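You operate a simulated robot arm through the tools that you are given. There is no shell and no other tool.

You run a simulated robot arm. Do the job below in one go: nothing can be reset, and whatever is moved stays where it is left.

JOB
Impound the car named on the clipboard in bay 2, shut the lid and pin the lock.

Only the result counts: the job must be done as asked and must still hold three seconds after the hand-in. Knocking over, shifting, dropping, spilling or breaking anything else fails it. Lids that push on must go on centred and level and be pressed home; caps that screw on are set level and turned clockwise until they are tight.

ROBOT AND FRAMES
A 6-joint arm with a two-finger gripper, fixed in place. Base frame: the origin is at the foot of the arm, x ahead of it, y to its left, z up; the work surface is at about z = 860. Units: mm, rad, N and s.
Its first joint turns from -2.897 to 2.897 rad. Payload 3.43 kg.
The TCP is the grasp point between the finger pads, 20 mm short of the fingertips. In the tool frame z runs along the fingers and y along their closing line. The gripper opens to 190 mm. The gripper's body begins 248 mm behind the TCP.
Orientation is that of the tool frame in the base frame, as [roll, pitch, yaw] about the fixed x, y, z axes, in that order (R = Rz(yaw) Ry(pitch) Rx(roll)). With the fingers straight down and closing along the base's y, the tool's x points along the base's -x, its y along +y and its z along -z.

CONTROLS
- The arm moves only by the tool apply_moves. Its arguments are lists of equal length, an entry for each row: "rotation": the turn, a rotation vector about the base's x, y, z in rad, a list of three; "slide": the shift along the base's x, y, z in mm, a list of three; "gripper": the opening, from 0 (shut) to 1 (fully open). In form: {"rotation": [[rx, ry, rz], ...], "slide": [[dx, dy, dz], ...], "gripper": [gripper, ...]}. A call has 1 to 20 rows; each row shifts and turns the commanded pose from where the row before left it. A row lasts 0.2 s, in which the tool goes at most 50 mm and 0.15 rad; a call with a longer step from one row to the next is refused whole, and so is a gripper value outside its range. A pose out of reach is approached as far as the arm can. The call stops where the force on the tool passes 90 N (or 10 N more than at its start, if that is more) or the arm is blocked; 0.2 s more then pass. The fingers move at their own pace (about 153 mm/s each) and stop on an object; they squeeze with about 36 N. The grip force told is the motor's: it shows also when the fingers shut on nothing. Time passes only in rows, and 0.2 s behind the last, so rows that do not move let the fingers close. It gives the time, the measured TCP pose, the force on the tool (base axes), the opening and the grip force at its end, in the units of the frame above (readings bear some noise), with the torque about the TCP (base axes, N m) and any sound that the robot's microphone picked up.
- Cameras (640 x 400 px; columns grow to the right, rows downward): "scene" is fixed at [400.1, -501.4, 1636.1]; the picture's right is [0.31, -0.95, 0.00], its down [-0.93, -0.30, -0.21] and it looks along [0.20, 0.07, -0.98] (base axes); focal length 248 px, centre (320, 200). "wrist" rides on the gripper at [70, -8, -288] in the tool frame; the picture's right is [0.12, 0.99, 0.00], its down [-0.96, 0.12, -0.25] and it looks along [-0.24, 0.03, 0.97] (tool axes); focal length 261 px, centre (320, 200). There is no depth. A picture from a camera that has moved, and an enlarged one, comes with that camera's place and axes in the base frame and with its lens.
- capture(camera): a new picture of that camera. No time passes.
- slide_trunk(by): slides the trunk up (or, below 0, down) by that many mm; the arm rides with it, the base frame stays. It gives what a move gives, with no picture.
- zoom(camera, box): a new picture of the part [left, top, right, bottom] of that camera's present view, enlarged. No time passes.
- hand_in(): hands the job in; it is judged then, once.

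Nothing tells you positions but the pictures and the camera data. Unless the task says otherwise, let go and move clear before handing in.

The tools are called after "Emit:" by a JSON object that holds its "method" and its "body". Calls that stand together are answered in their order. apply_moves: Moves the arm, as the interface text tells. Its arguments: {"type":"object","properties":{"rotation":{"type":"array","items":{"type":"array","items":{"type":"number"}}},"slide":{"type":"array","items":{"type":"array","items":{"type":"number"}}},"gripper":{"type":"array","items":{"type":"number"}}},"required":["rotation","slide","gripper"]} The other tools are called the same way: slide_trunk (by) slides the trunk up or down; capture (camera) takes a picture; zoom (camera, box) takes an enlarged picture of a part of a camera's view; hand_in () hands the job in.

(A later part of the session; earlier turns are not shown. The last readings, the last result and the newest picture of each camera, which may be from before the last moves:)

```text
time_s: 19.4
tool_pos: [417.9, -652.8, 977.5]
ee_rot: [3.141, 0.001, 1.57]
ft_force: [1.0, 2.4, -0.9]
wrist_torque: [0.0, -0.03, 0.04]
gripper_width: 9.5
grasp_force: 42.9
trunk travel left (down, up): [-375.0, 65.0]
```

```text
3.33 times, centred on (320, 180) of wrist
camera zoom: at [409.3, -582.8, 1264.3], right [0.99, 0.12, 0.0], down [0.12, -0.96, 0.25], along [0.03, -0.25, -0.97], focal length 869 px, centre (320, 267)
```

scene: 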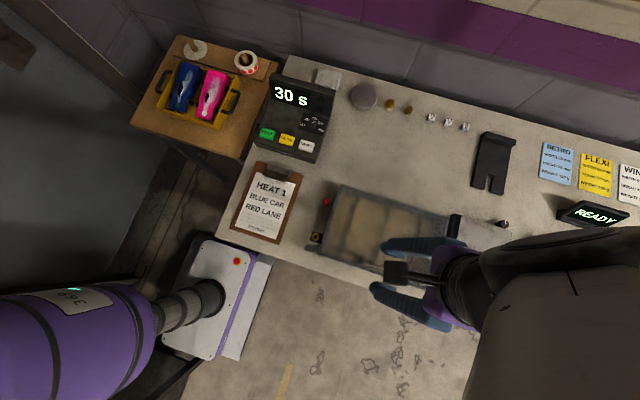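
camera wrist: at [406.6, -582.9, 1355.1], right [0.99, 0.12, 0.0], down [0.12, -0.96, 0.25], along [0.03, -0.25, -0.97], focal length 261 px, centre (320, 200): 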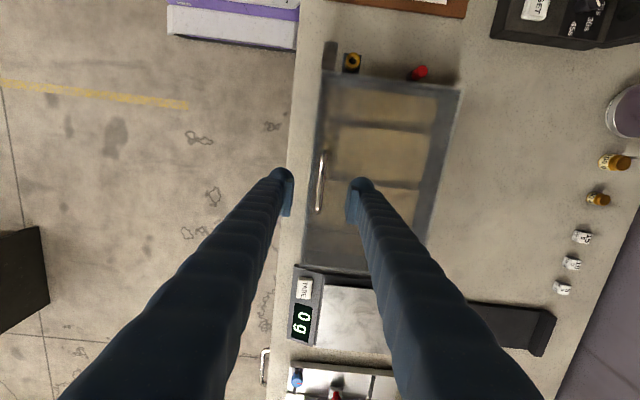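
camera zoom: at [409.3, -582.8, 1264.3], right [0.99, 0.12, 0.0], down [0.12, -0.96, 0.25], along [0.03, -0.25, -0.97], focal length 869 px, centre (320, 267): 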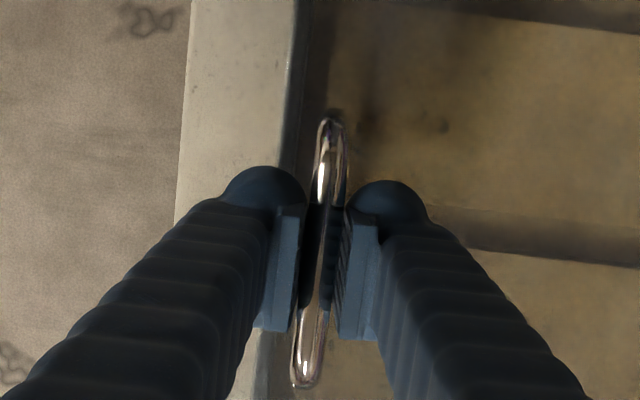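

The bar is gripped (9.5 mm). I'll start lifting the lid along the hinge arc in small steps while watching the forces.

Emit:
{"method": "apply_moves", "body": {"rotation": [[0, 0, 0], [0, 0, 0], [0, 0, 0], [0, 0, 0], [0, 0, 0]], "slide": [[1.7, 0, 8.4], [2.2, 0, 8.3], [2.4, 0, 8.3], [2.9, 0, 8.1], [0, 0, 0]], "gripper": [0, 0, 0, 0, 0]}}

Emit:
{"method": "capture", "body": {"camera": "wrist"}}

Emit:
{"method": "capture", "body": {"camera": "scene"}}

```text
time_s: 20.6
tool_pos: [427.4, -652.5, 1008.3]
ee_rot: [-3.14, 0.001, 1.571]
ft_force: [0.1, 1.0, -0.7]
wrist_torque: [-0.07, 0.04, -0.03]
gripper_width: 0.2
grasp_force: 34.1
trunk travel left (down, up): [-375.0, 65.0]
```

```text
taken
camera wrist: at [418.9, -582.6, 1296.6], right [0.99, 0.12, 0.0], down [0.12, -0.96, 0.25], along [0.03, -0.25, -0.97], focal length 261 px, centre (320, 200)
```

wrist: 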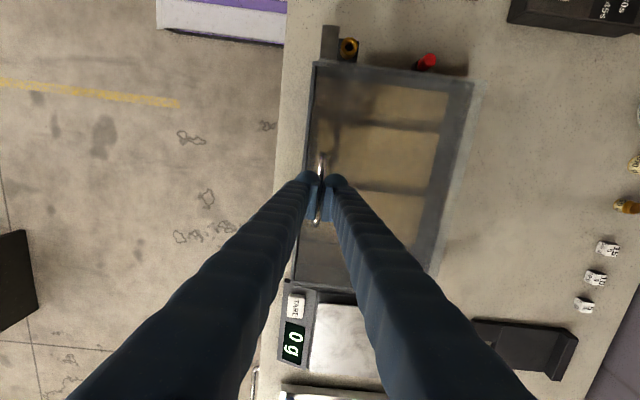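

```text
taken
```

scene: 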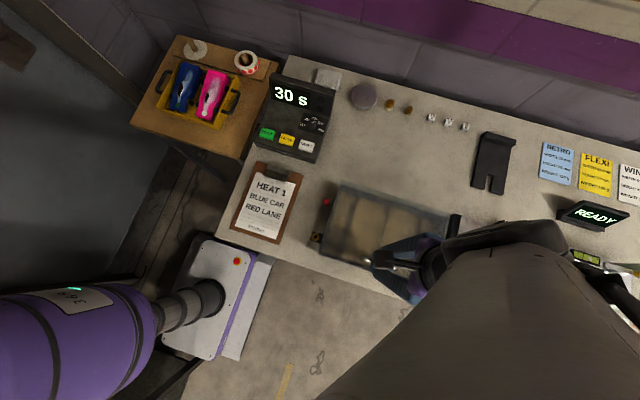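

The fingers shut to 0.2 mm, so the bar slipped out. I'll check what state the lid is in.

Emit:
{"method": "zoom", "body": {"camera": "wrist", "box": [270, 20, 490, 300]}}

Emit:
{"method": "zoom", "body": {"camera": "scene", "box": [290, 170, 460, 300]}}

Emit:
{"method": "zoom", "body": {"camera": "wrist", "box": [280, 130, 370, 240]}}

```text
1.43 times, centred on (380, 160) of wrist
camera zoom: at [418.9, -582.6, 1296.6], right [0.99, 0.12, 0.0], down [0.12, -0.96, 0.25], along [0.03, -0.25, -0.97], focal length 372 px, centre (234, 257)
```

zoom: 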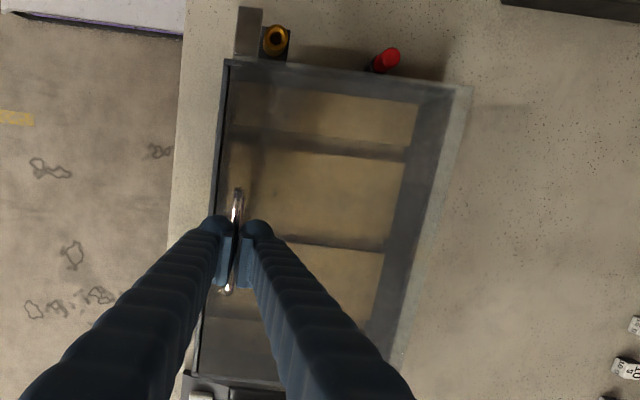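

```text
3.08 times, centred on (375, 235) of scene
camera zoom: at [400.1, -501.4, 1636.1], right [0.31, -0.95, 0.0], down [-0.93, -0.3, -0.21], along [0.2, 0.07, -0.98], focal length 763 px, centre (151, 92)
```

zoom: 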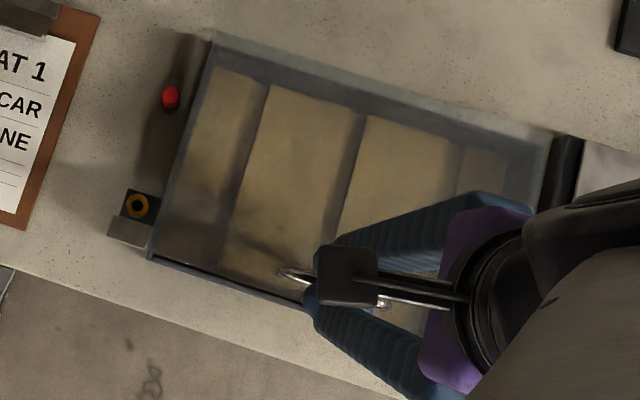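

```text
3.64 times, centred on (325, 185) of wrist
camera zoom: at [418.9, -582.6, 1296.6], right [0.99, 0.12, 0.0], down [0.12, -0.96, 0.25], along [0.03, -0.25, -0.97], focal length 948 px, centre (302, 254)
```

zoom: 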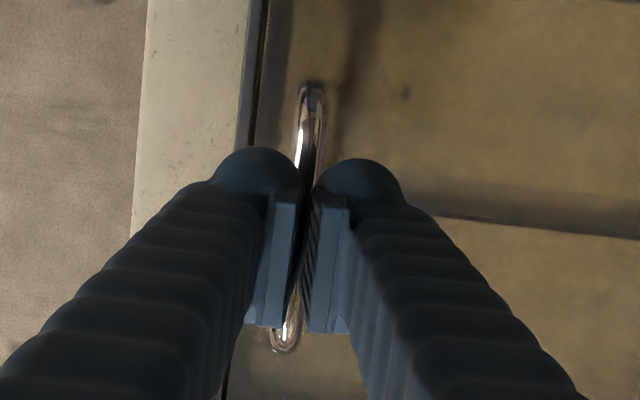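

The lid has slid about 9 mm in +x rather than lifting. It appears to be a sliding lid held in grooves, and the side tab would run past the lock tube, which is why a pin there locks it. I'll check the tab and the front edge.

Emit:
{"method": "zoom", "body": {"camera": "wrist", "box": [305, 15, 375, 75]}}

Emit:
{"method": "zoom", "body": {"camera": "wrist", "box": [410, 40, 500, 110]}}

Emit:
{"method": "zoom", "body": {"camera": "scene", "box": [305, 215, 345, 250]}}

```text
6.67 times, centred on (340, 45) of wrist
camera zoom: at [418.9, -582.6, 1296.6], right [0.99, 0.12, 0.0], down [0.12, -0.96, 0.25], along [0.03, -0.25, -0.97], focal length 1738 px, centre (187, 1233)
```

zoom: 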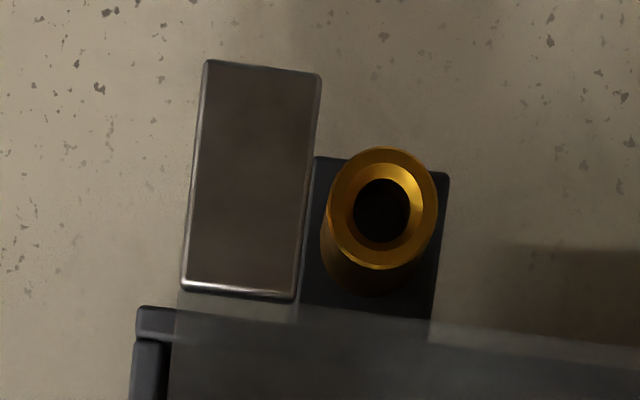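

```text
5.71 times, centred on (455, 75) of wrist
camera zoom: at [418.9, -582.6, 1296.6], right [0.99, 0.12, 0.0], down [0.12, -0.96, 0.25], along [0.03, -0.25, -0.97], focal length 1489 px, centre (-451, 914)
```

zoom: 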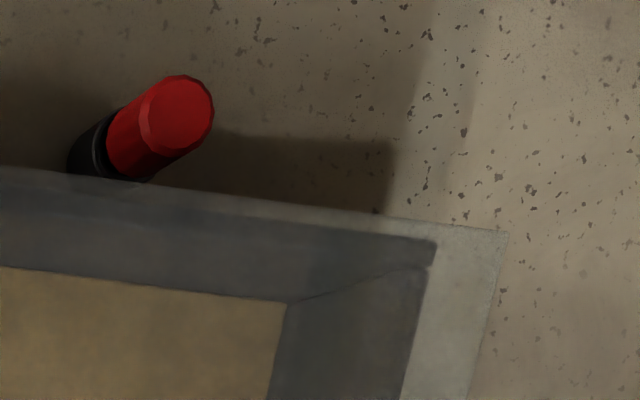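

```text
11.43 times, centred on (325, 232) of scene
camera zoom: at [400.1, -501.4, 1636.1], right [0.31, -0.95, 0.0], down [-0.93, -0.3, -0.21], along [0.2, 0.07, -0.98], focal length 2834 px, centre (263, -171)
```

zoom: 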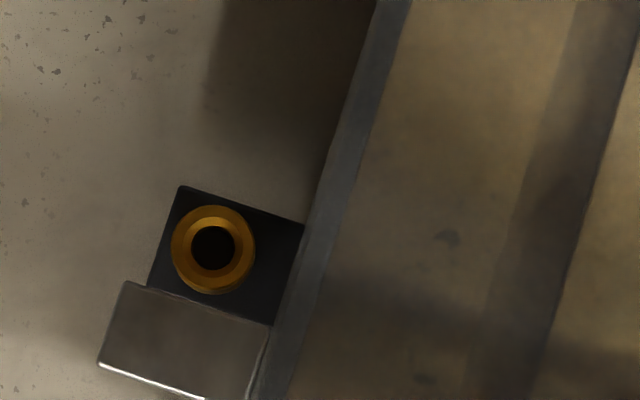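

Confirmed: the tab moved with the lid toward the tube, so the lid slides in +x to open and a pin in the tube blocks the tab. I'll re-grip the bar without lifting and push it back in +x.

Emit:
{"method": "apply_moves", "body": {"rotation": [[0, 0, 0], [0, 0, 0], [0, 0, 0], [0, 0, 0], [0, 0, 0], [0, 0, 0]], "slide": [[0, 0, 0], [0, 0, 0], [0, 0, -16], [0, 0, -16], [0, 0, 0], [0, 0, 0]], "gripper": [0.25, 0.25, 0.25, 0.25, 0.25, 0.25]}}

Emit:
{"method": "zoom", "body": {"camera": "wrist", "box": [240, 120, 400, 240]}}

```text
time_s: 21.9
tool_pos: [428.3, -652.9, 976.1]
ee_rot: [3.141, -0.001, 1.57]
ft_force: [-0.5, -0.1, -0.3]
wrist_torque: [-0.04, 0.0, 0.02]
gripper_width: 47.5
grasp_force: 0.0
trunk travel left (down, up): [-375.0, 65.0]
```

```text
3.33 times, centred on (320, 180) of wrist
camera zoom: at [418.8, -582.8, 1263.7], right [0.99, 0.12, 0.0], down [0.12, -0.96, 0.25], along [0.03, -0.25, -0.97], focal length 869 px, centre (320, 267)
```

zoom: 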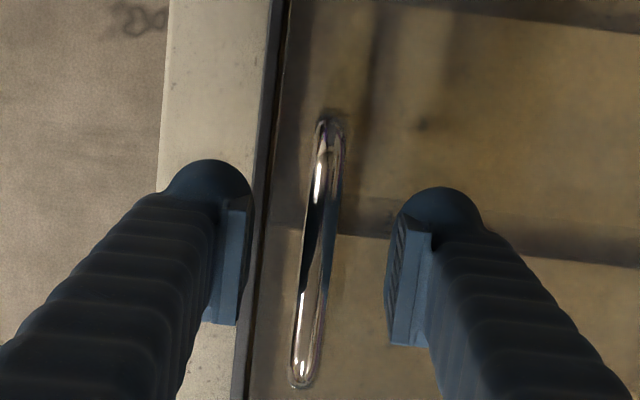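

Emit:
{"method": "apply_moves", "body": {"rotation": [[0, 0, 0], [0, 0, 0], [0, 0, 0], [0, 0, 0], [0, 0, 0], [0, 0, 0], [0, 0, 0]], "slide": [[0, 0, 0], [0, 0, 0], [5, 0, 0], [5, 0, 0], [5, 0, 0], [5, 0, 0], [0, 0, 0]], "gripper": [0, 0, 0, 0, 0, 0, 0]}}

Emit:
{"method": "capture", "body": {"camera": "wrist"}}

Emit:
{"method": "zoom", "body": {"camera": "wrist", "box": [290, 10, 390, 90]}}

```text
time_s: 23.6
tool_pos: [446.9, -652.6, 975.5]
ee_rot: [3.141, 0.0, 1.569]
ft_force: [0.3, 3.7, -1.3]
wrist_torque: [0.11, 0.06, -0.02]
gripper_width: 9.1
grasp_force: 42.8
trunk travel left (down, up): [-375.0, 65.0]
```

```text
taken
camera wrist: at [439.2, -582.9, 1263.6], right [0.99, 0.12, 0.0], down [0.12, -0.96, 0.25], along [0.03, -0.25, -0.97], focal length 261 px, centre (320, 200)
```

wrist: 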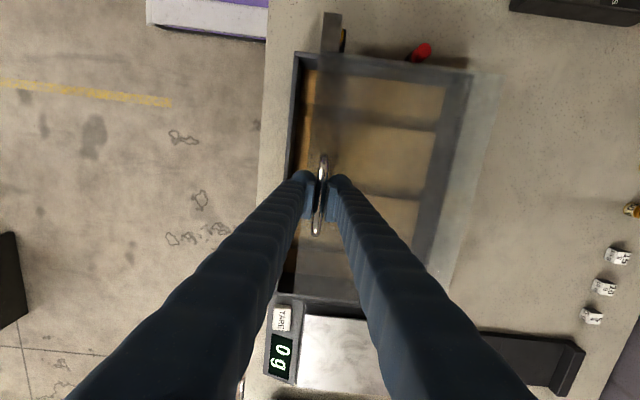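

```text
5.00 times, centred on (340, 50) of wrist
camera zoom: at [439.2, -582.9, 1263.6], right [0.99, 0.12, 0.0], down [0.12, -0.96, 0.25], along [0.03, -0.25, -0.97], focal length 1303 px, centre (220, 950)
```

zoom: 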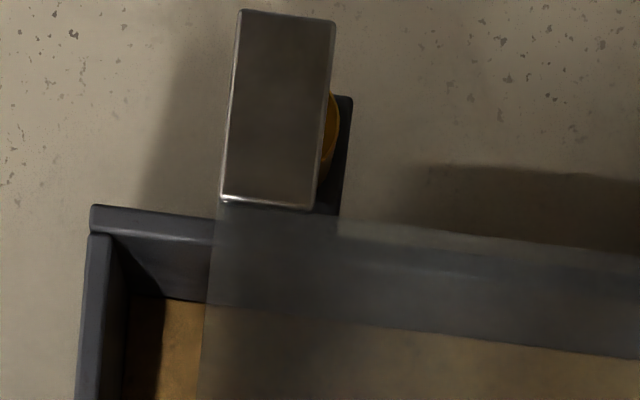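

The lid slides easily and the tab passes over the tube. Before extending it further, I'll lift very slightly to check whether it's captive in a slide or just resting on the walls.

Emit:
{"method": "apply_moves", "body": {"rotation": [[0, 0, 0], [0, 0, 0]], "slide": [[0, 0, 1.5], [0, 0, 0]], "gripper": [0, 0]}}

Emit:
{"method": "zoom", "body": {"camera": "wrist", "box": [290, 10, 390, 90]}}

```text
time_s: 24.1
tool_pos: [448.4, -652.5, 976.1]
ee_rot: [-3.139, -0.002, 1.57]
ft_force: [0.3, 2.3, -16.7]
wrist_torque: [-0.03, -0.03, 0.0]
gripper_width: 8.9
grasp_force: 42.3
trunk travel left (down, up): [-375.0, 65.0]
```

```text
5.00 times, centred on (340, 50) of wrist
camera zoom: at [439.2, -583.3, 1263.7], right [0.99, 0.12, 0.0], down [0.12, -0.96, 0.25], along [0.03, -0.24, -0.97], focal length 1303 px, centre (220, 950)
```

zoom: 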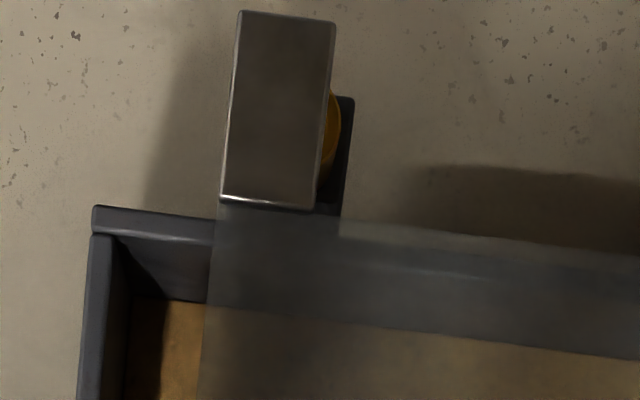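

The lift met 16.7 N with no movement, so the lid is held in a slide. I'll return to neutral height and push the lid open in +x.

Emit:
{"method": "apply_moves", "body": {"rotation": [[0, 0, 0], [0, 0, 0], [0, 0, 0], [0, 0, 0], [0, 0, 0], [0, 0, 0], [0, 0, 0], [0, 0, 0], [0, 0, 0], [0, 0, 0]], "slide": [[0, 0, -1.5], [8, 0, 0], [10, 0, 0], [10, 0, 0], [10, 0, 0], [10, 0, 0], [10, 0, 0], [10, 0, 0], [8, 0, 0], [0, 0, 0]], "gripper": [0, 0, 0, 0, 0, 0, 0, 0, 0, 0]}}

Emit:
{"method": "capture", "body": {"camera": "wrist"}}

Emit:
{"method": "capture", "body": {"camera": "scene"}}

```text
time_s: 26.4
tool_pos: [523.6, -653.6, 974.8]
ee_rot: [3.14, 0.004, 1.57]
ft_force: [0.8, 3.6, 7.9]
wrist_torque: [-0.11, -0.01, 0.02]
gripper_width: 9.1
grasp_force: 42.9
trunk travel left (down, up): [-375.0, 65.0]
```

```text
taken
camera wrist: at [514.4, -582.6, 1263.2], right [0.99, 0.12, 0.0], down [0.12, -0.96, 0.25], along [0.03, -0.25, -0.97], focal length 261 px, centre (320, 200)
```

wrist: 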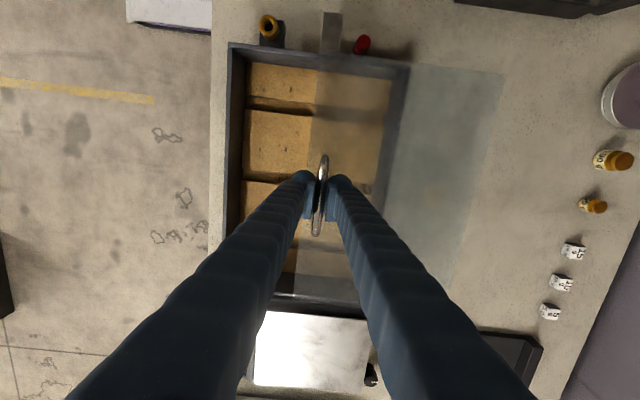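

```text
taken
```

scene: 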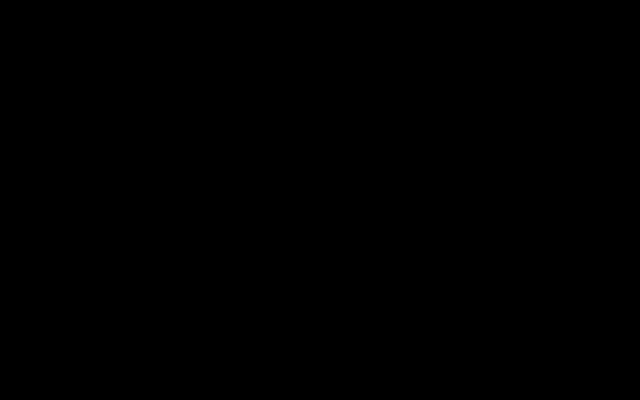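

Emit:
{"method": "apply_moves", "body": {"rotation": [[0, 0, 0], [0, 0, 0], [0, 0, 0], [0, 0, 0], [0, 0, 0], [0, 0, 0], [0, 0, 0], [0, 0, 0], [0, 0, 0], [0, 0, 0], [0, 0, 0]], "slide": [[8, 0, 0], [10, 0, 0], [10, 0, 0], [10, 0, 0], [10, 0, 0], [10, 0, 0], [10, 0, 0], [10, 0, 0], [10, 0, 0], [8, 0, 0], [0, 0, 0]], "gripper": [0, 0, 0, 0, 0, 0, 0, 0, 0, 0, 0]}}

Emit:
{"method": "capture", "body": {"camera": "wrist"}}

```text
time_s: 28.8
tool_pos: [620.2, -654.0, 975.5]
ee_rot: [-3.141, -0.001, 1.572]
ft_force: [1.0, 6.4, -7.2]
wrist_torque: [0.05, -0.02, -0.05]
gripper_width: 8.4
grasp_force: 42.1
trunk travel left (down, up): [-375.0, 65.0]
```

```text
taken
camera wrist: at [611.7, -583.2, 1262.5], right [0.99, 0.12, 0.0], down [0.12, -0.96, 0.25], along [0.03, -0.25, -0.97], focal length 261 px, centre (320, 200)
```

wrist: 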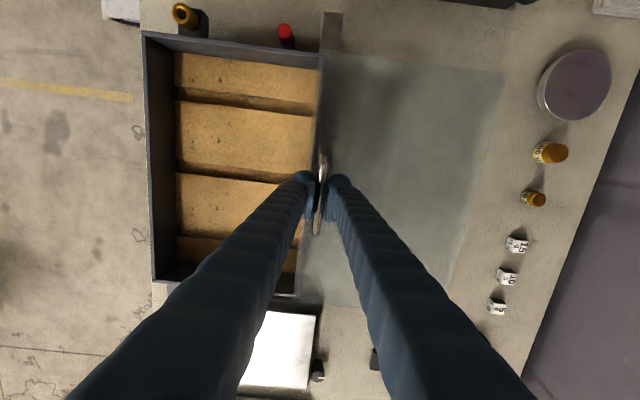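

The case is now essentially open, with the lid's front edge at the rear wall. I'll look inside at the bays.

Emit:
{"method": "zoom", "body": {"camera": "wrist", "box": [130, 10, 340, 310]}}

Emit:
{"method": "zoom", "body": {"camera": "wrist", "box": [140, 90, 320, 210]}}

Emit:
{"method": "zoom", "body": {"camera": "wrist", "box": [290, 0, 360, 80]}}

```text
1.33 times, centred on (235, 160) of wrist
camera zoom: at [611.7, -583.2, 1262.5], right [0.99, 0.12, 0.0], down [0.12, -0.96, 0.25], along [0.03, -0.25, -0.97], focal length 348 px, centre (433, 253)
```

zoom: 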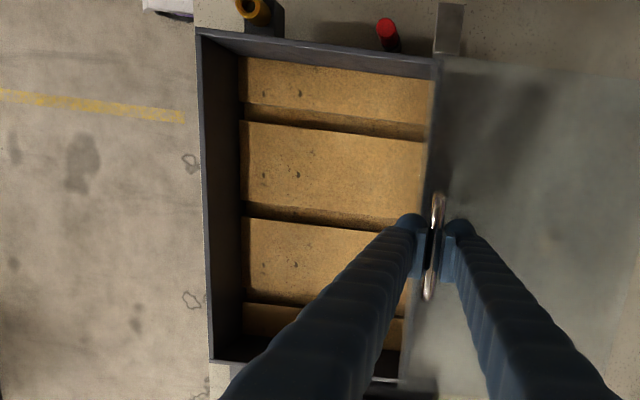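

```text
3.33 times, centred on (230, 150) of wrist
camera zoom: at [611.7, -583.2, 1262.5], right [0.99, 0.12, 0.0], down [0.12, -0.96, 0.25], along [0.03, -0.25, -0.97], focal length 869 px, centre (620, 367)
```

zoom: 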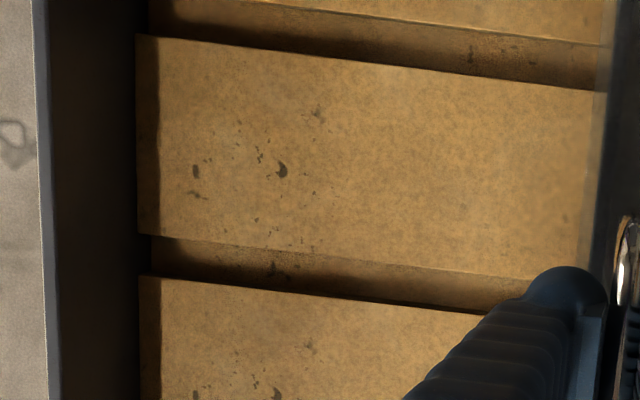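

```text
5.00 times, centred on (325, 40) of wrist
camera zoom: at [611.7, -583.2, 1262.5], right [0.99, 0.12, 0.0], down [0.12, -0.96, 0.25], along [0.03, -0.25, -0.97], focal length 1303 px, centre (295, 1000)
```

zoom: 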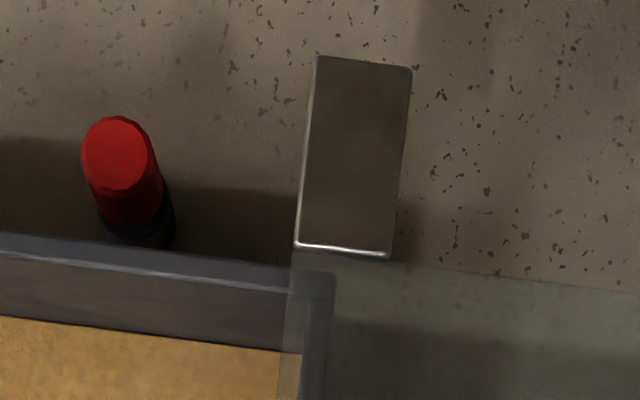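

The case floor has a guide slot at the centre of each bay (bay 2's slot at y ≈ -655), and the interior runs from x ≈ 408 to 603. I'll push the lid a few millimetres further for clearance, then let go and rise.

Emit:
{"method": "apply_moves", "body": {"rotation": [[0, 0, 0], [0, 0, 0], [0, 0, 0]], "slide": [[4, 0, 0], [4, 0, 0], [0, 0, 0]], "gripper": [0, 0, 0]}}

Emit:
{"method": "zoom", "body": {"camera": "wrist", "box": [260, 0, 380, 80]}}

```text
time_s: 29.6
tool_pos: [622.2, -653.6, 974.4]
ee_rot: [-3.138, -0.003, 1.571]
ft_force: [-35.7, 0.4, -13.9]
wrist_torque: [0.05, 0.11, -0.24]
gripper_width: 8.3
grasp_force: 42.3
trunk travel left (down, up): [-375.0, 65.0]
```

```text
5.00 times, centred on (320, 40) of wrist
camera zoom: at [614.5, -584.0, 1262.6], right [0.99, 0.12, 0.0], down [0.12, -0.96, 0.24], along [0.03, -0.24, -0.97], focal length 1303 px, centre (320, 1000)
```

zoom: 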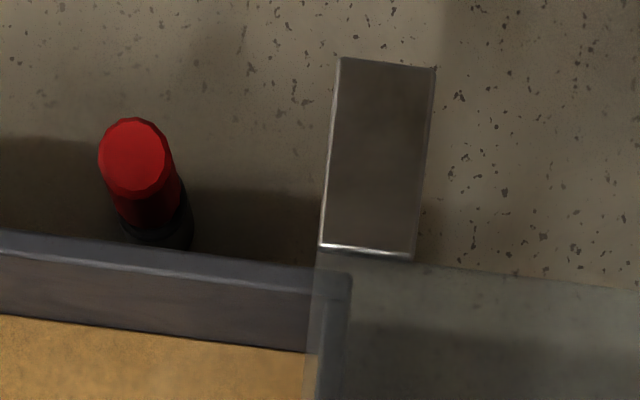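

The slide has reached its end stop, with the lid fully open. I'll relax the push, release and rise.

Emit:
{"method": "apply_moves", "body": {"rotation": [[0, 0, 0], [0, 0, 0], [0, 0, 0], [0, 0, 0], [0, 0, 0], [0, 0, 0], [0, 0, 0], [0, 0, 0]], "slide": [[-5.5, 0, 0], [0, 0, 0], [0, 0, 0], [0, 0, 0], [0, 0, 30], [0, 0, 45], [0, 0, 45], [0, 0, 0]], "gripper": [0, 0, 0.25, 0.25, 0.25, 0.25, 0.25, 0.25]}}

Emit:
{"method": "capture", "body": {"camera": "wrist"}}

Emit:
{"method": "capture", "body": {"camera": "scene"}}

```text
time_s: 31.4
tool_pos: [623.3, -652.7, 1094.2]
ee_rot: [-3.139, -0.001, 1.572]
ft_force: [-0.1, 0.0, -0.1]
wrist_torque: [0.0, 0.08, -0.03]
gripper_width: 47.5
grasp_force: 0.0
trunk travel left (down, up): [-375.0, 65.0]
```

```text
taken
camera wrist: at [614.8, -581.7, 1382.2], right [0.99, 0.12, 0.0], down [0.12, -0.96, 0.25], along [0.03, -0.25, -0.97], focal length 261 px, centre (320, 200)
```

wrist: 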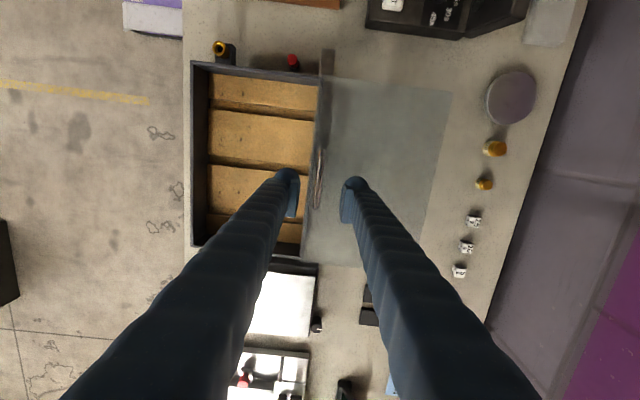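

```text
taken
```

scene: 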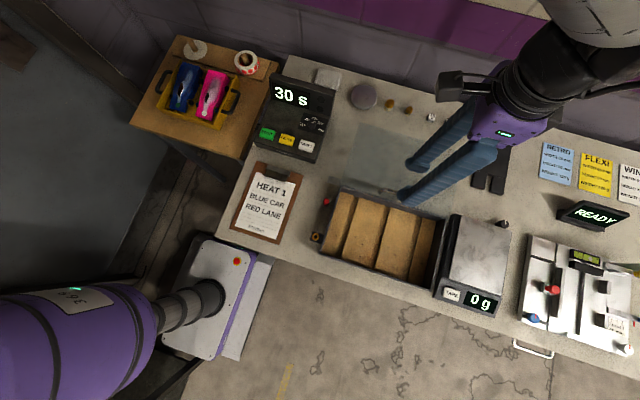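

The case is open. I'll check the interior from the scene camera to read the floor shape of bay 2.

Emit:
{"method": "zoom", "body": {"camera": "scene", "box": [310, 180, 450, 290]}}

Emit:
{"method": "zoom", "body": {"camera": "scene", "box": [355, 195, 425, 275]}}

Emit:
{"method": "zoom", "body": {"camera": "scene", "box": [155, 55, 225, 125]}}

```text
3.64 times, centred on (380, 235) of scene
camera zoom: at [400.1, -501.4, 1636.1], right [0.31, -0.95, 0.0], down [-0.93, -0.3, -0.21], along [0.2, 0.07, -0.98], focal length 902 px, centre (102, 73)
```

zoom: 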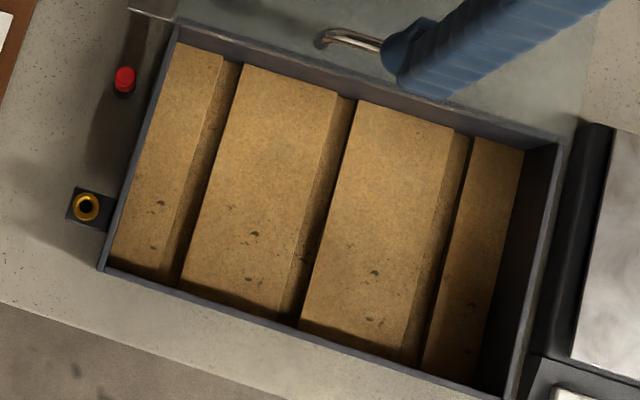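

```text
5.00 times, centred on (390, 235) of scene
camera zoom: at [400.1, -501.4, 1636.1], right [0.31, -0.95, 0.0], down [-0.93, -0.3, -0.21], along [0.2, 0.07, -0.98], focal length 1240 px, centre (-30, 25)
```

zoom: 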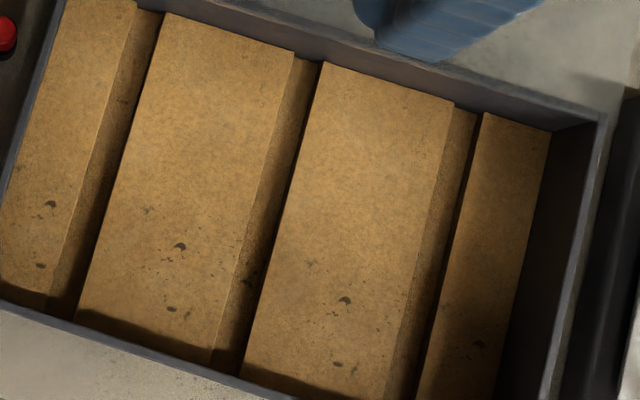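

```text
5.71 times, centred on (190, 90) of scene
camera zoom: at [400.1, -501.4, 1636.1], right [0.31, -0.95, 0.0], down [-0.93, -0.3, -0.21], along [0.2, 0.07, -0.98], focal length 1417 px, centre (1063, 829)
```

zoom: 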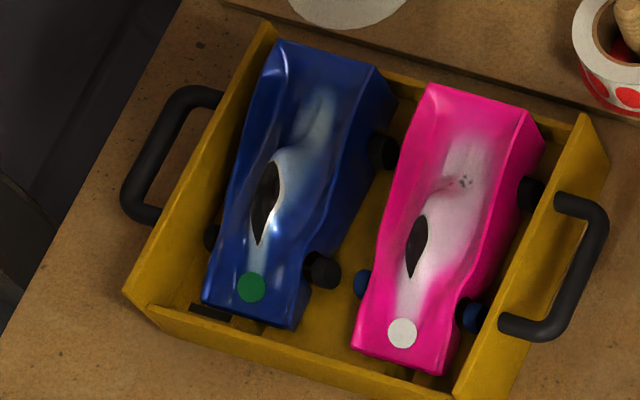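

The floor is at z ≈ 871 with recessed slots, so the car will straddle bay 2's slot at y ≈ -655. Now I'll go back to the tray, turning the gripper so it closes along y again.

Emit:
{"method": "apply_moves", "body": {"rotation": [[0, 0, 0.1428], [0, 0, 0.1428], [0, 0, 0.1428], [0, 0, 0.1428]], "slide": [[0, 0, 40], [0, 0, 40], [0, 10, 40], [0, 20, 30]], "gripper": [0.42, 0.42, 0.42, 0.42]}}

Emit:
{"method": "slide_trunk", "body": {"by": -150}}

Emit:
{"method": "apply_moves", "body": {"rotation": [[0, 0, 0.1428], [0, 0, 0.1428], [0, 0, 0.1428], [0, 0, 0.1428], [0, 0, 0.1428], [0, 0, 0.1428], [0, 0, 0.1428], [0, 0, 0], [0, 0, 0], [0, 0, 0], [0, 0, 0], [0, 0, 0], [0, 0, 0], [0, 0, 0], [0, 0, 0], [0, 0, 0], [0, 0, 0], [0, 0, 0]], "slide": [[11.5, 45, 0], [11.5, 45, 0], [11.5, 45, 0], [11.5, 45, 0], [11.5, 45, 0], [11.5, 45, 0], [11.5, 45, 0], [11.5, 45, 0], [11.5, 45, 0], [11.5, 45, 0], [11.5, 45, 0], [11.5, 45, 0], [11.5, 45, 0], [11.5, 45, 0], [11.5, 45, 0], [11.5, 45, 0], [11, 54, 0], [0, 0, 0]], "gripper": [0.42, 0.42, 0.42, 0.42, 0.42, 0.42, 0.42, 0.42, 0.42, 0.42, 0.42, 0.42, 0.42, 0.42, 0.42, 0.42, 0.42, 0.42]}}

Emit:
{"method": "capture", "body": {"camera": "wrist"}}

```text
time_s: 32.4
tool_pos: [620.7, -622.5, 1244.6]
ee_rot: [-3.14, 0.001, 2.146]
ft_force: [0.0, -0.3, -0.1]
wrist_torque: [-0.11, -0.03, -0.03]
gripper_width: 79.7
grasp_force: 0.1
trunk travel left (down, up): [-375.0, 65.0]
```

```text
time_s: 34.1
tool_pos: [620.6, -622.1, 1094.0]
ee_rot: [3.141, 0.0, 2.142]
ft_force: [-0.4, -0.4, -0.3]
wrist_torque: [-0.01, -0.03, -0.02]
gripper_width: 79.6
grasp_force: 0.0
trunk travel left (down, up): [-225.0, 215.0]
```

```text
refused: row 17 steps farther than a row can; nothing moved
```

```text
taken
camera wrist: at [574.7, -567.6, 1381.2], right [0.77, 0.64, 0.0], down [0.62, -0.75, 0.25], along [0.16, -0.19, -0.97], focal length 261 px, centre (320, 200)
```

wrist: 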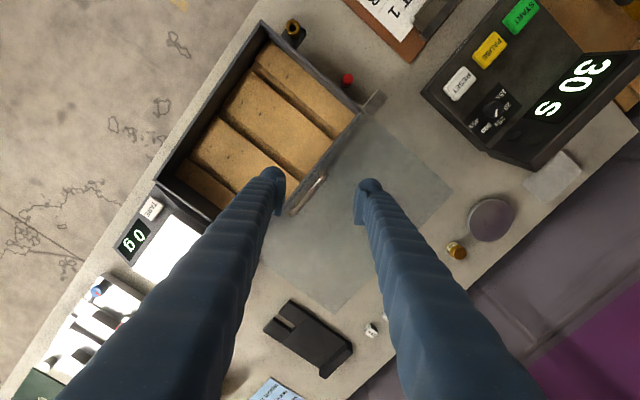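

One row stepped too far and that call was refused with nothing moved, so I'll send the traverse to the tray again with even steps.

Emit:
{"method": "apply_moves", "body": {"rotation": [[0, 0, 0.1428], [0, 0, 0.1428], [0, 0, 0.1428], [0, 0, 0.1428], [0, 0, 0.1428], [0, 0, 0.1428], [0, 0, 0.1428], [0, 0, 0], [0, 0, 0], [0, 0, 0], [0, 0, 0], [0, 0, 0], [0, 0, 0], [0, 0, 0], [0, 0, 0], [0, 0, 0], [0, 0, 0], [0, 0, 0]], "slide": [[11.5, 45.5, 0], [11.5, 45.5, 0], [11.5, 45.5, 0], [11.5, 45.5, 0], [11.5, 45.5, 0], [11.5, 45.5, 0], [11.5, 45.5, 0], [11.5, 45.5, 0], [11.5, 45.5, 0], [11.5, 45.5, 0], [11.5, 45.5, 0], [11.5, 45.5, 0], [11.5, 45.5, 0], [11.5, 45.5, 0], [11.5, 45.5, 0], [11.5, 45.5, 0], [11.5, 45.5, 0], [0, 0, 0]], "gripper": [0.42, 0.42, 0.42, 0.42, 0.42, 0.42, 0.42, 0.42, 0.42, 0.42, 0.42, 0.42, 0.42, 0.42, 0.42, 0.42, 0.42, 0.42]}}

Emit:
{"method": "capture", "body": {"camera": "wrist"}}

Emit:
{"method": "zoom", "body": {"camera": "wrist", "box": [240, 120, 400, 240]}}

```text
time_s: 37.9
tool_pos: [815.7, 155.0, 1092.7]
ee_rot: [3.141, 0.001, 3.141]
ft_force: [0.7, 0.1, 0.6]
wrist_torque: [-0.12, -0.04, 0.0]
gripper_width: 79.8
grasp_force: 0.2
trunk travel left (down, up): [-225.0, 215.0]
```

```text
taken
camera wrist: at [745.5, 147.0, 1380.4], right [-0.12, 0.99, 0.0], down [0.96, 0.12, 0.25], along [0.24, 0.03, -0.97], focal length 261 px, centre (320, 200)
```

wrist: 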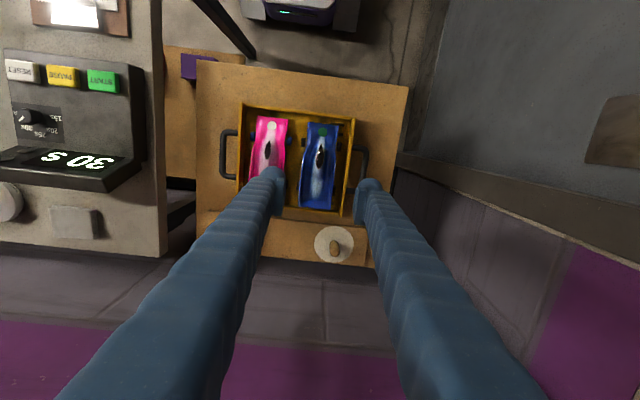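

```text
3.33 times, centred on (320, 180) of wrist
camera zoom: at [745.5, 147.0, 1380.4], right [-0.12, 0.99, 0.0], down [0.96, 0.12, 0.25], along [0.24, 0.03, -0.97], focal length 869 px, centre (320, 267)
```

zoom: 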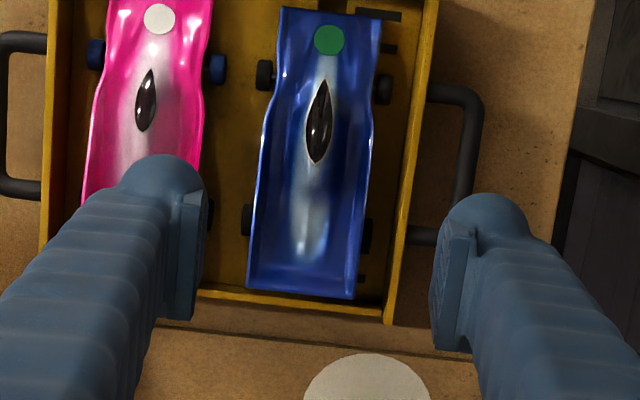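

The gripper is above the car. Before descending into the narrow gap, I'll check the fingers' real thickness from the scene camera.

Emit:
{"method": "capture", "body": {"camera": "scene"}}

Emit:
{"method": "zoom", "body": {"camera": "wrist", "box": [340, 160, 420, 240]}}

```text
taken
```

scene: 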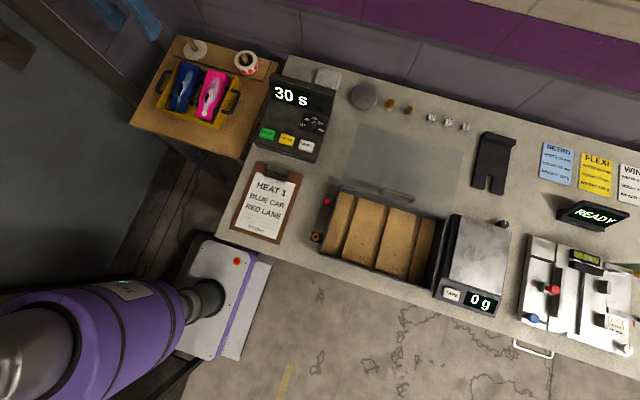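

```text
5.00 times, centred on (380, 200) of wrist
camera zoom: at [745.5, 147.0, 1380.4], right [-0.12, 0.99, 0.0], down [0.96, 0.12, 0.25], along [0.24, 0.03, -0.97], focal length 1303 px, centre (20, 200)
```

zoom: 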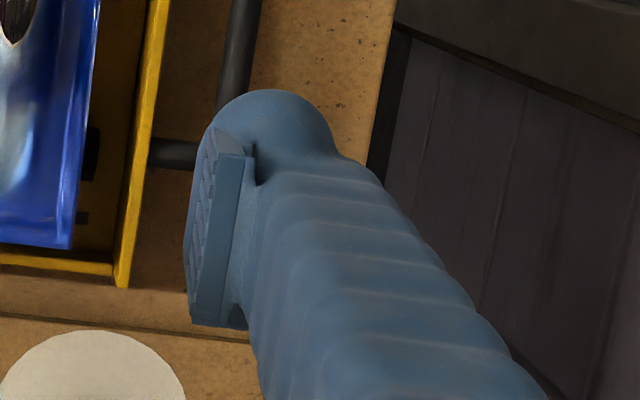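

Emit:
{"method": "zoom", "body": {"camera": "scene", "box": [85, 0, 175, 60]}}

```text
6.67 times, centred on (130, 30) of scene
camera zoom: at [400.1, -501.4, 1636.1], right [0.31, -0.95, 0.0], down [-0.93, -0.3, -0.21], along [0.2, 0.07, -0.98], focal length 1653 px, centre (1587, 1333)
```

zoom: 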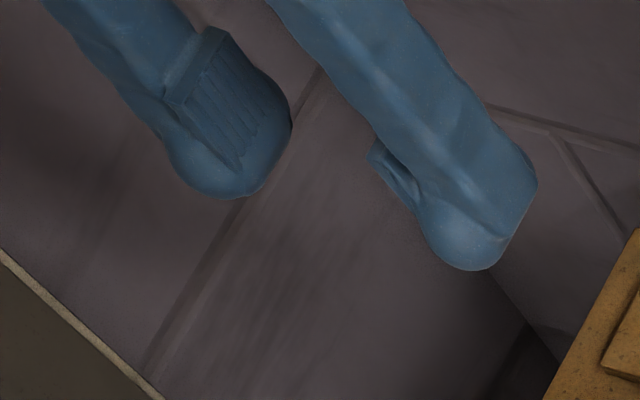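

Emit:
{"method": "zoom", "body": {"camera": "wrist", "box": [296, 150, 360, 190]}}

```text
10.00 times, centred on (328, 170) of wrist
camera zoom: at [745.5, 147.0, 1380.4], right [-0.12, 0.99, 0.0], down [0.96, 0.12, 0.25], along [0.24, 0.03, -0.97], focal length 2606 px, centre (240, 500)
```

zoom: 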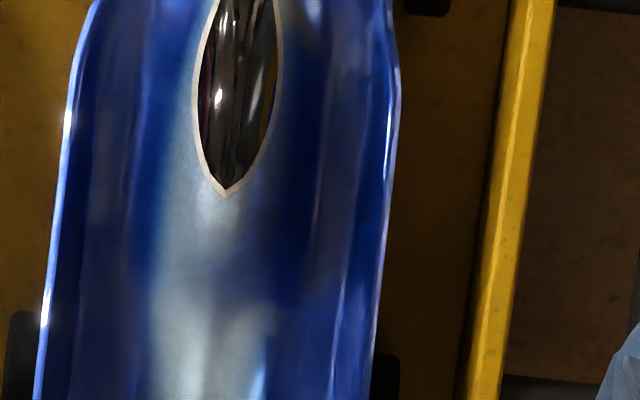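

The car spans y ≈ 118.6–186.2 at x ≈ 817 and the tray wall's inner face is near 207.5. I'll set the opening to about 78 mm centred on y ≈ 150 and go down to just above the rim to check alignment.

Emit:
{"method": "apply_moves", "body": {"rotation": [[0, 0, 0], [0, 0, 0], [0, 0, 0], [0, 0, 0], [0, 0, 0], [0, 0, 0]], "slide": [[1, -5, -40], [0, 0, -45], [0, 0, -45], [0, 0, -45], [0, 0, -12], [0, 0, 0]], "gripper": [0.41, 0.41, 0.41, 0.41, 0.41, 0.41]}}

Emit:
{"method": "capture", "body": {"camera": "wrist"}}

Emit:
{"method": "zoom", "body": {"camera": "wrist", "box": [240, 90, 400, 210]}}

Emit:
{"method": "zoom", "body": {"camera": "scene", "box": [140, 30, 250, 130]}}

```text
time_s: 39.3
tool_pos: [816.7, 147.5, 904.4]
ee_rot: [3.142, -0.002, -3.14]
ft_force: [0.6, -0.3, -0.3]
wrist_torque: [0.04, -0.01, -0.01]
gripper_width: 78.1
grasp_force: 0.1
trunk travel left (down, up): [-225.0, 215.0]
```

```text
taken
camera wrist: at [745.9, 138.7, 1192.2], right [-0.12, 0.99, 0.0], down [0.96, 0.12, 0.25], along [0.24, 0.03, -0.97], focal length 261 px, centre (320, 200)
```

wrist: 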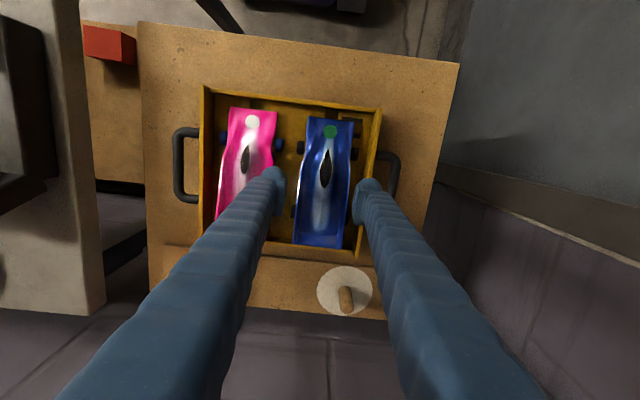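

```text
3.33 times, centred on (320, 150) of wrist
camera zoom: at [745.9, 138.7, 1192.2], right [-0.12, 0.99, 0.0], down [0.96, 0.12, 0.25], along [0.24, 0.03, -0.97], focal length 869 px, centre (320, 367)
```

zoom: 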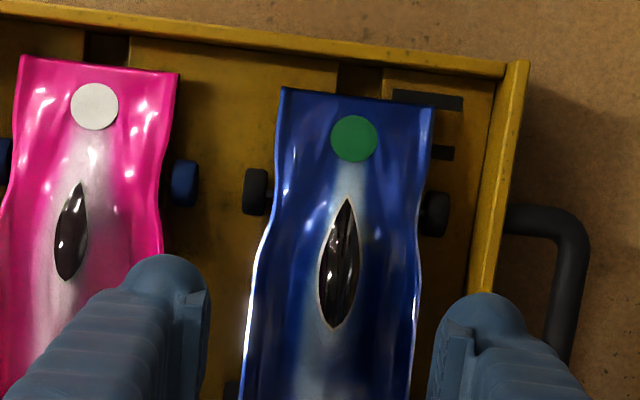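

```text
4.00 times, centred on (195, 80) of scene
camera zoom: at [400.1, -501.4, 1636.1], right [0.31, -0.95, 0.0], down [-0.93, -0.3, -0.21], along [0.2, 0.07, -0.98], focal length 992 px, centre (820, 680)
```

zoom: 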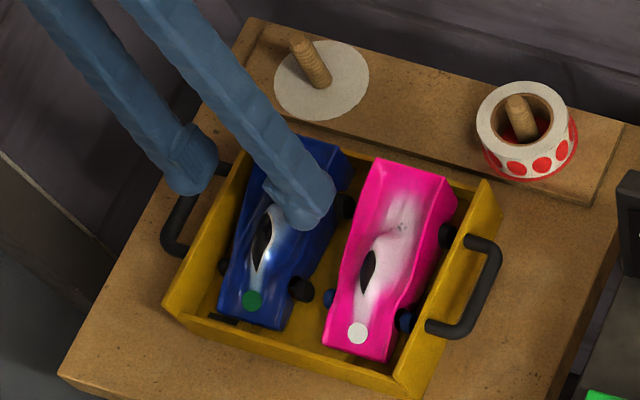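

Emit:
{"method": "apply_moves", "body": {"rotation": [[0, 0, 0], [0, 0, 0], [0, 0, 0], [0, 0, 0]], "slide": [[0.5, 3, -10], [0, 0, -5], [0, 0, 0], [0, 0, 0]], "gripper": [0.41, 0.41, 0.41, 0.41]}}

Emit:
{"method": "zoom", "body": {"camera": "wrist", "box": [330, 140, 400, 210]}}

Emit:
{"method": "zoom", "body": {"camera": "scene", "box": [160, 50, 220, 100]}}

```text
time_s: 40.3
tool_pos: [816.8, 150.0, 890.3]
ee_rot: [3.141, 0.0, -3.14]
ft_force: [0.0, 0.1, 0.0]
wrist_torque: [-0.03, 0.02, 0.01]
gripper_width: 78.0
grasp_force: 0.2
trunk travel left (down, up): [-225.0, 215.0]
```

```text
5.71 times, centred on (365, 175) of wrist
camera zoom: at [746.9, 141.5, 1178.1], right [-0.12, 0.99, 0.0], down [0.96, 0.12, 0.25], along [0.24, 0.03, -0.97], focal length 1489 px, centre (63, 343)
```

zoom: 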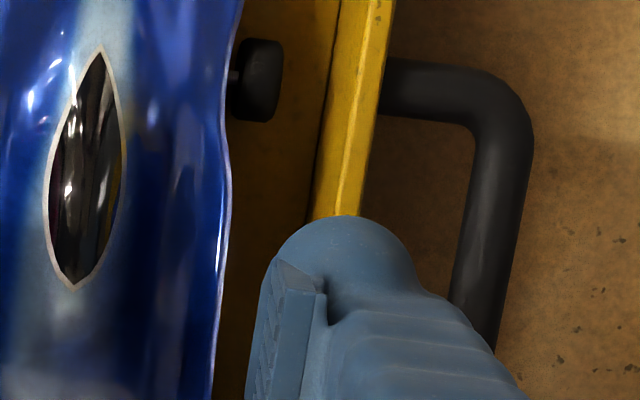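

```text
8.00 times, centred on (190, 75) of scene
camera zoom: at [400.1, -501.4, 1636.1], right [0.31, -0.95, 0.0], down [-0.93, -0.3, -0.21], along [0.2, 0.07, -0.98], focal length 1984 px, centre (1360, 1200)
```

zoom: 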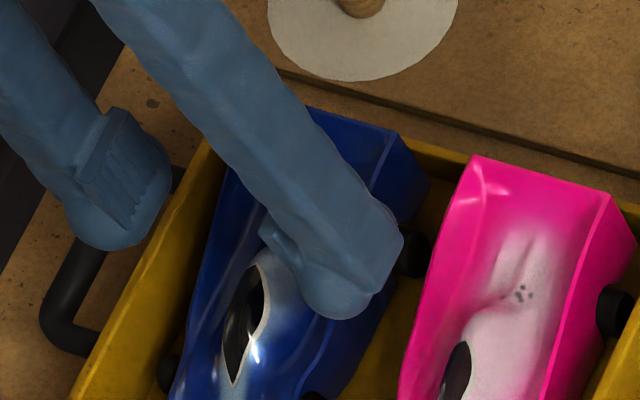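

The alignment looks right. I'll descend in small steps with force checks, since clearance to the tray wall is only a few millimetres.

Emit:
{"method": "apply_moves", "body": {"rotation": [[0, 0, 0], [0, 0, 0], [0, 0, 0], [0, 0, 0], [0, 0, 0]], "slide": [[0, 0, -7], [0, 0, -7], [0, 0, -4], [0, 0, 0], [0, 0, 0]], "gripper": [0.41, 0.41, 0.41, 0.41, 0.41]}}

Emit:
{"method": "zoom", "body": {"camera": "wrist", "box": [240, 130, 400, 230]}}

Emit:
{"method": "zoom", "body": {"camera": "scene", "box": [160, 50, 220, 100]}}

```text
time_s: 41.5
tool_pos: [817.8, 149.5, 873.0]
ee_rot: [-3.141, -0.001, 3.14]
ft_force: [-0.3, 0.6, 0.3]
wrist_torque: [0.03, 0.02, 0.02]
gripper_width: 77.9
grasp_force: 0.1
trunk travel left (down, up): [-225.0, 215.0]
```

```text
4.00 times, centred on (320, 180) of wrist
camera zoom: at [747.4, 140.9, 1160.4], right [-0.12, 0.99, 0.0], down [0.96, 0.12, 0.25], along [0.24, 0.03, -0.97], focal length 1043 px, centre (320, 280)
```

zoom: 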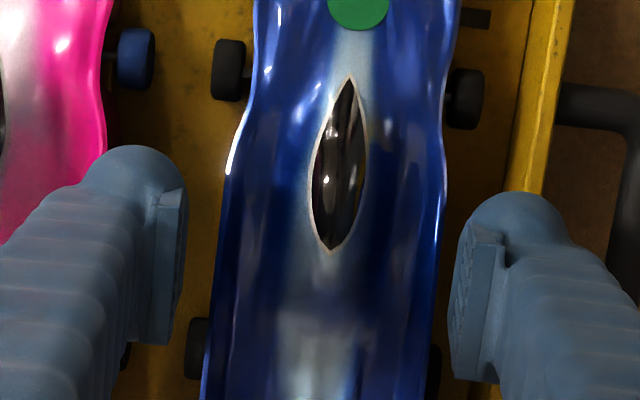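

```text
8.00 times, centred on (190, 75) of scene
camera zoom: at [400.1, -501.4, 1636.1], right [0.31, -0.95, 0.0], down [-0.93, -0.3, -0.21], along [0.2, 0.07, -0.98], focal length 1984 px, centre (1360, 1200)
```

zoom: 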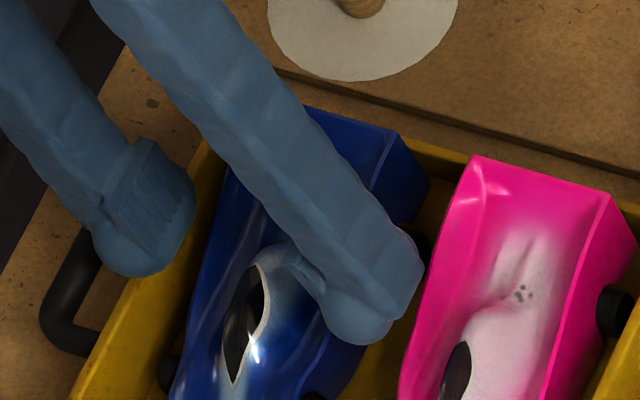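

Tips are at z ≈ 853 with no contact. I'll continue down past the car's edge and the tray rim in small steps.

Emit:
{"method": "apply_moves", "body": {"rotation": [[0, 0, 0], [0, 0, 0], [0, 0, 0], [0, 0, 0], [0, 0, 0]], "slide": [[0, 0, -2], [0, 0, -2], [0, 0, -2], [0, 0, -2], [0, 0, 0]], "gripper": [0.41, 0.41, 0.41, 0.41, 0.41]}}

```text
time_s: 42.7
tool_pos: [817.4, 149.5, 865.1]
ee_rot: [3.141, 0.0, -3.141]
ft_force: [-1.4, -1.1, 6.5]
wrist_torque: [0.36, -0.03, 0.07]
gripper_width: 77.4
grasp_force: 0.2
trunk travel left (down, up): [-225.0, 215.0]
```

There's light contact (6.5 N) on the +y finger, probably its outer edge on the tray rim. I'll back up and measure again.

Emit:
{"method": "apply_moves", "body": {"rotation": [[0, 0, 0], [0, 0, 0], [0, 0, 0]], "slide": [[0, 0, 4], [0, 0, 4], [0, 0, 0]], "gripper": [0.41, 0.41, 0.41]}}

Emit:
{"method": "zoom", "body": {"camera": "wrist", "box": [330, 130, 390, 170]}}

Emit:
{"method": "zoom", "body": {"camera": "scene", "box": [150, 45, 240, 125]}}

```text
time_s: 43.5
tool_pos: [818.3, 150.1, 871.2]
ee_rot: [-3.141, -0.002, 3.141]
ft_force: [0.3, -0.5, 0.2]
wrist_torque: [-0.02, -0.02, 0.01]
gripper_width: 78.0
grasp_force: 0.1
trunk travel left (down, up): [-225.0, 215.0]
```

```text
10.00 times, centred on (360, 150) of wrist
camera zoom: at [746.7, 140.9, 1160.6], right [-0.12, 0.99, 0.0], down [0.96, 0.12, 0.25], along [0.24, 0.03, -0.97], focal length 2606 px, centre (-80, 700)
```

zoom: 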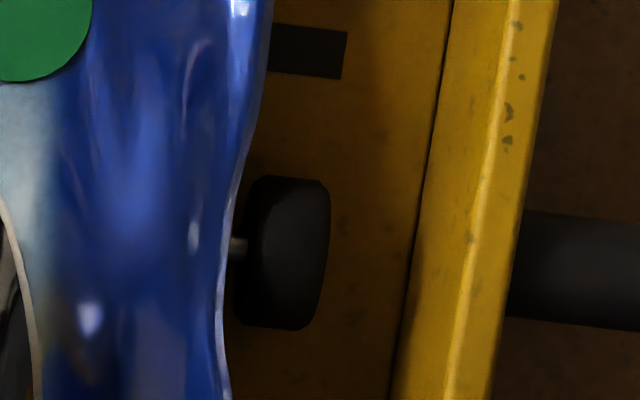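

```text
5.00 times, centred on (195, 85) of scene
camera zoom: at [400.1, -501.4, 1636.1], right [0.31, -0.95, 0.0], down [-0.93, -0.3, -0.21], along [0.2, 0.07, -0.98], focal length 1240 px, centre (945, 775)
```

zoom: 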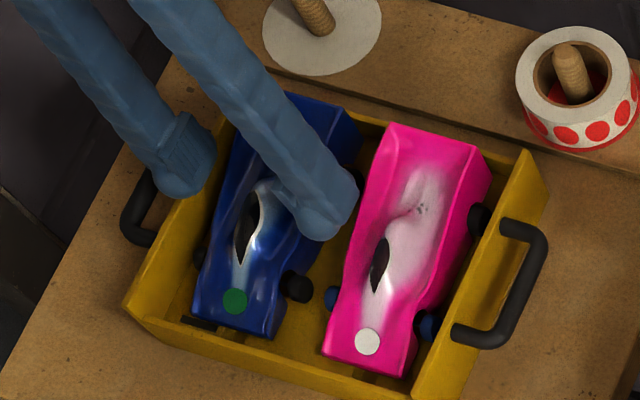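

I can't tell yet whether the finger touched the rim or the car. I'll rise and look straight down on the wall to measure the gap precisely.

Emit:
{"method": "apply_moves", "body": {"rotation": [[0, 0, 0], [0, 0, 0], [0, 0, 0], [0, 0, 0], [0, 0, 0], [0, 0, 0]], "slide": [[0, 0, 40], [0, 0, 40], [30, 25, 0], [35, 25, 0], [0, 0, 0], [0, 0, 0]], "gripper": [0.41, 0.41, 0.41, 0.41, 0.41, 0.41]}}

Emit:
{"method": "zoom", "body": {"camera": "wrist", "box": [240, 90, 400, 190]}}

Emit:
{"method": "zoom", "body": {"camera": "wrist", "box": [290, 115, 354, 155]}}

```text
time_s: 44.9
tool_pos: [880.9, 198.9, 954.4]
ee_rot: [-3.141, -0.002, 3.141]
ft_force: [0.6, 0.6, 0.4]
wrist_torque: [0.09, 0.03, 0.0]
gripper_width: 77.8
grasp_force: 0.0
trunk travel left (down, up): [-225.0, 215.0]
```

```text
4.00 times, centred on (320, 140) of wrist
camera zoom: at [811.4, 191.7, 1242.1], right [-0.12, 0.99, 0.0], down [0.96, 0.12, 0.25], along [0.24, 0.03, -0.97], focal length 1043 px, centre (320, 440)
```

zoom: 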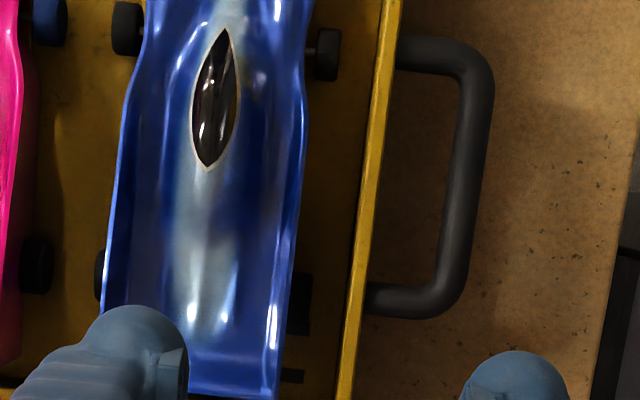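

```text
10.00 times, centred on (322, 135) of wrist
camera zoom: at [811.4, 191.7, 1242.1], right [-0.12, 0.99, 0.0], down [0.96, 0.12, 0.25], along [0.24, 0.03, -0.97], focal length 2606 px, centre (300, 850)
```

zoom: 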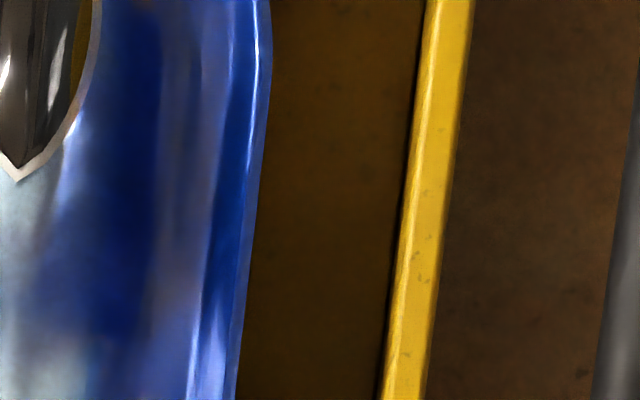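

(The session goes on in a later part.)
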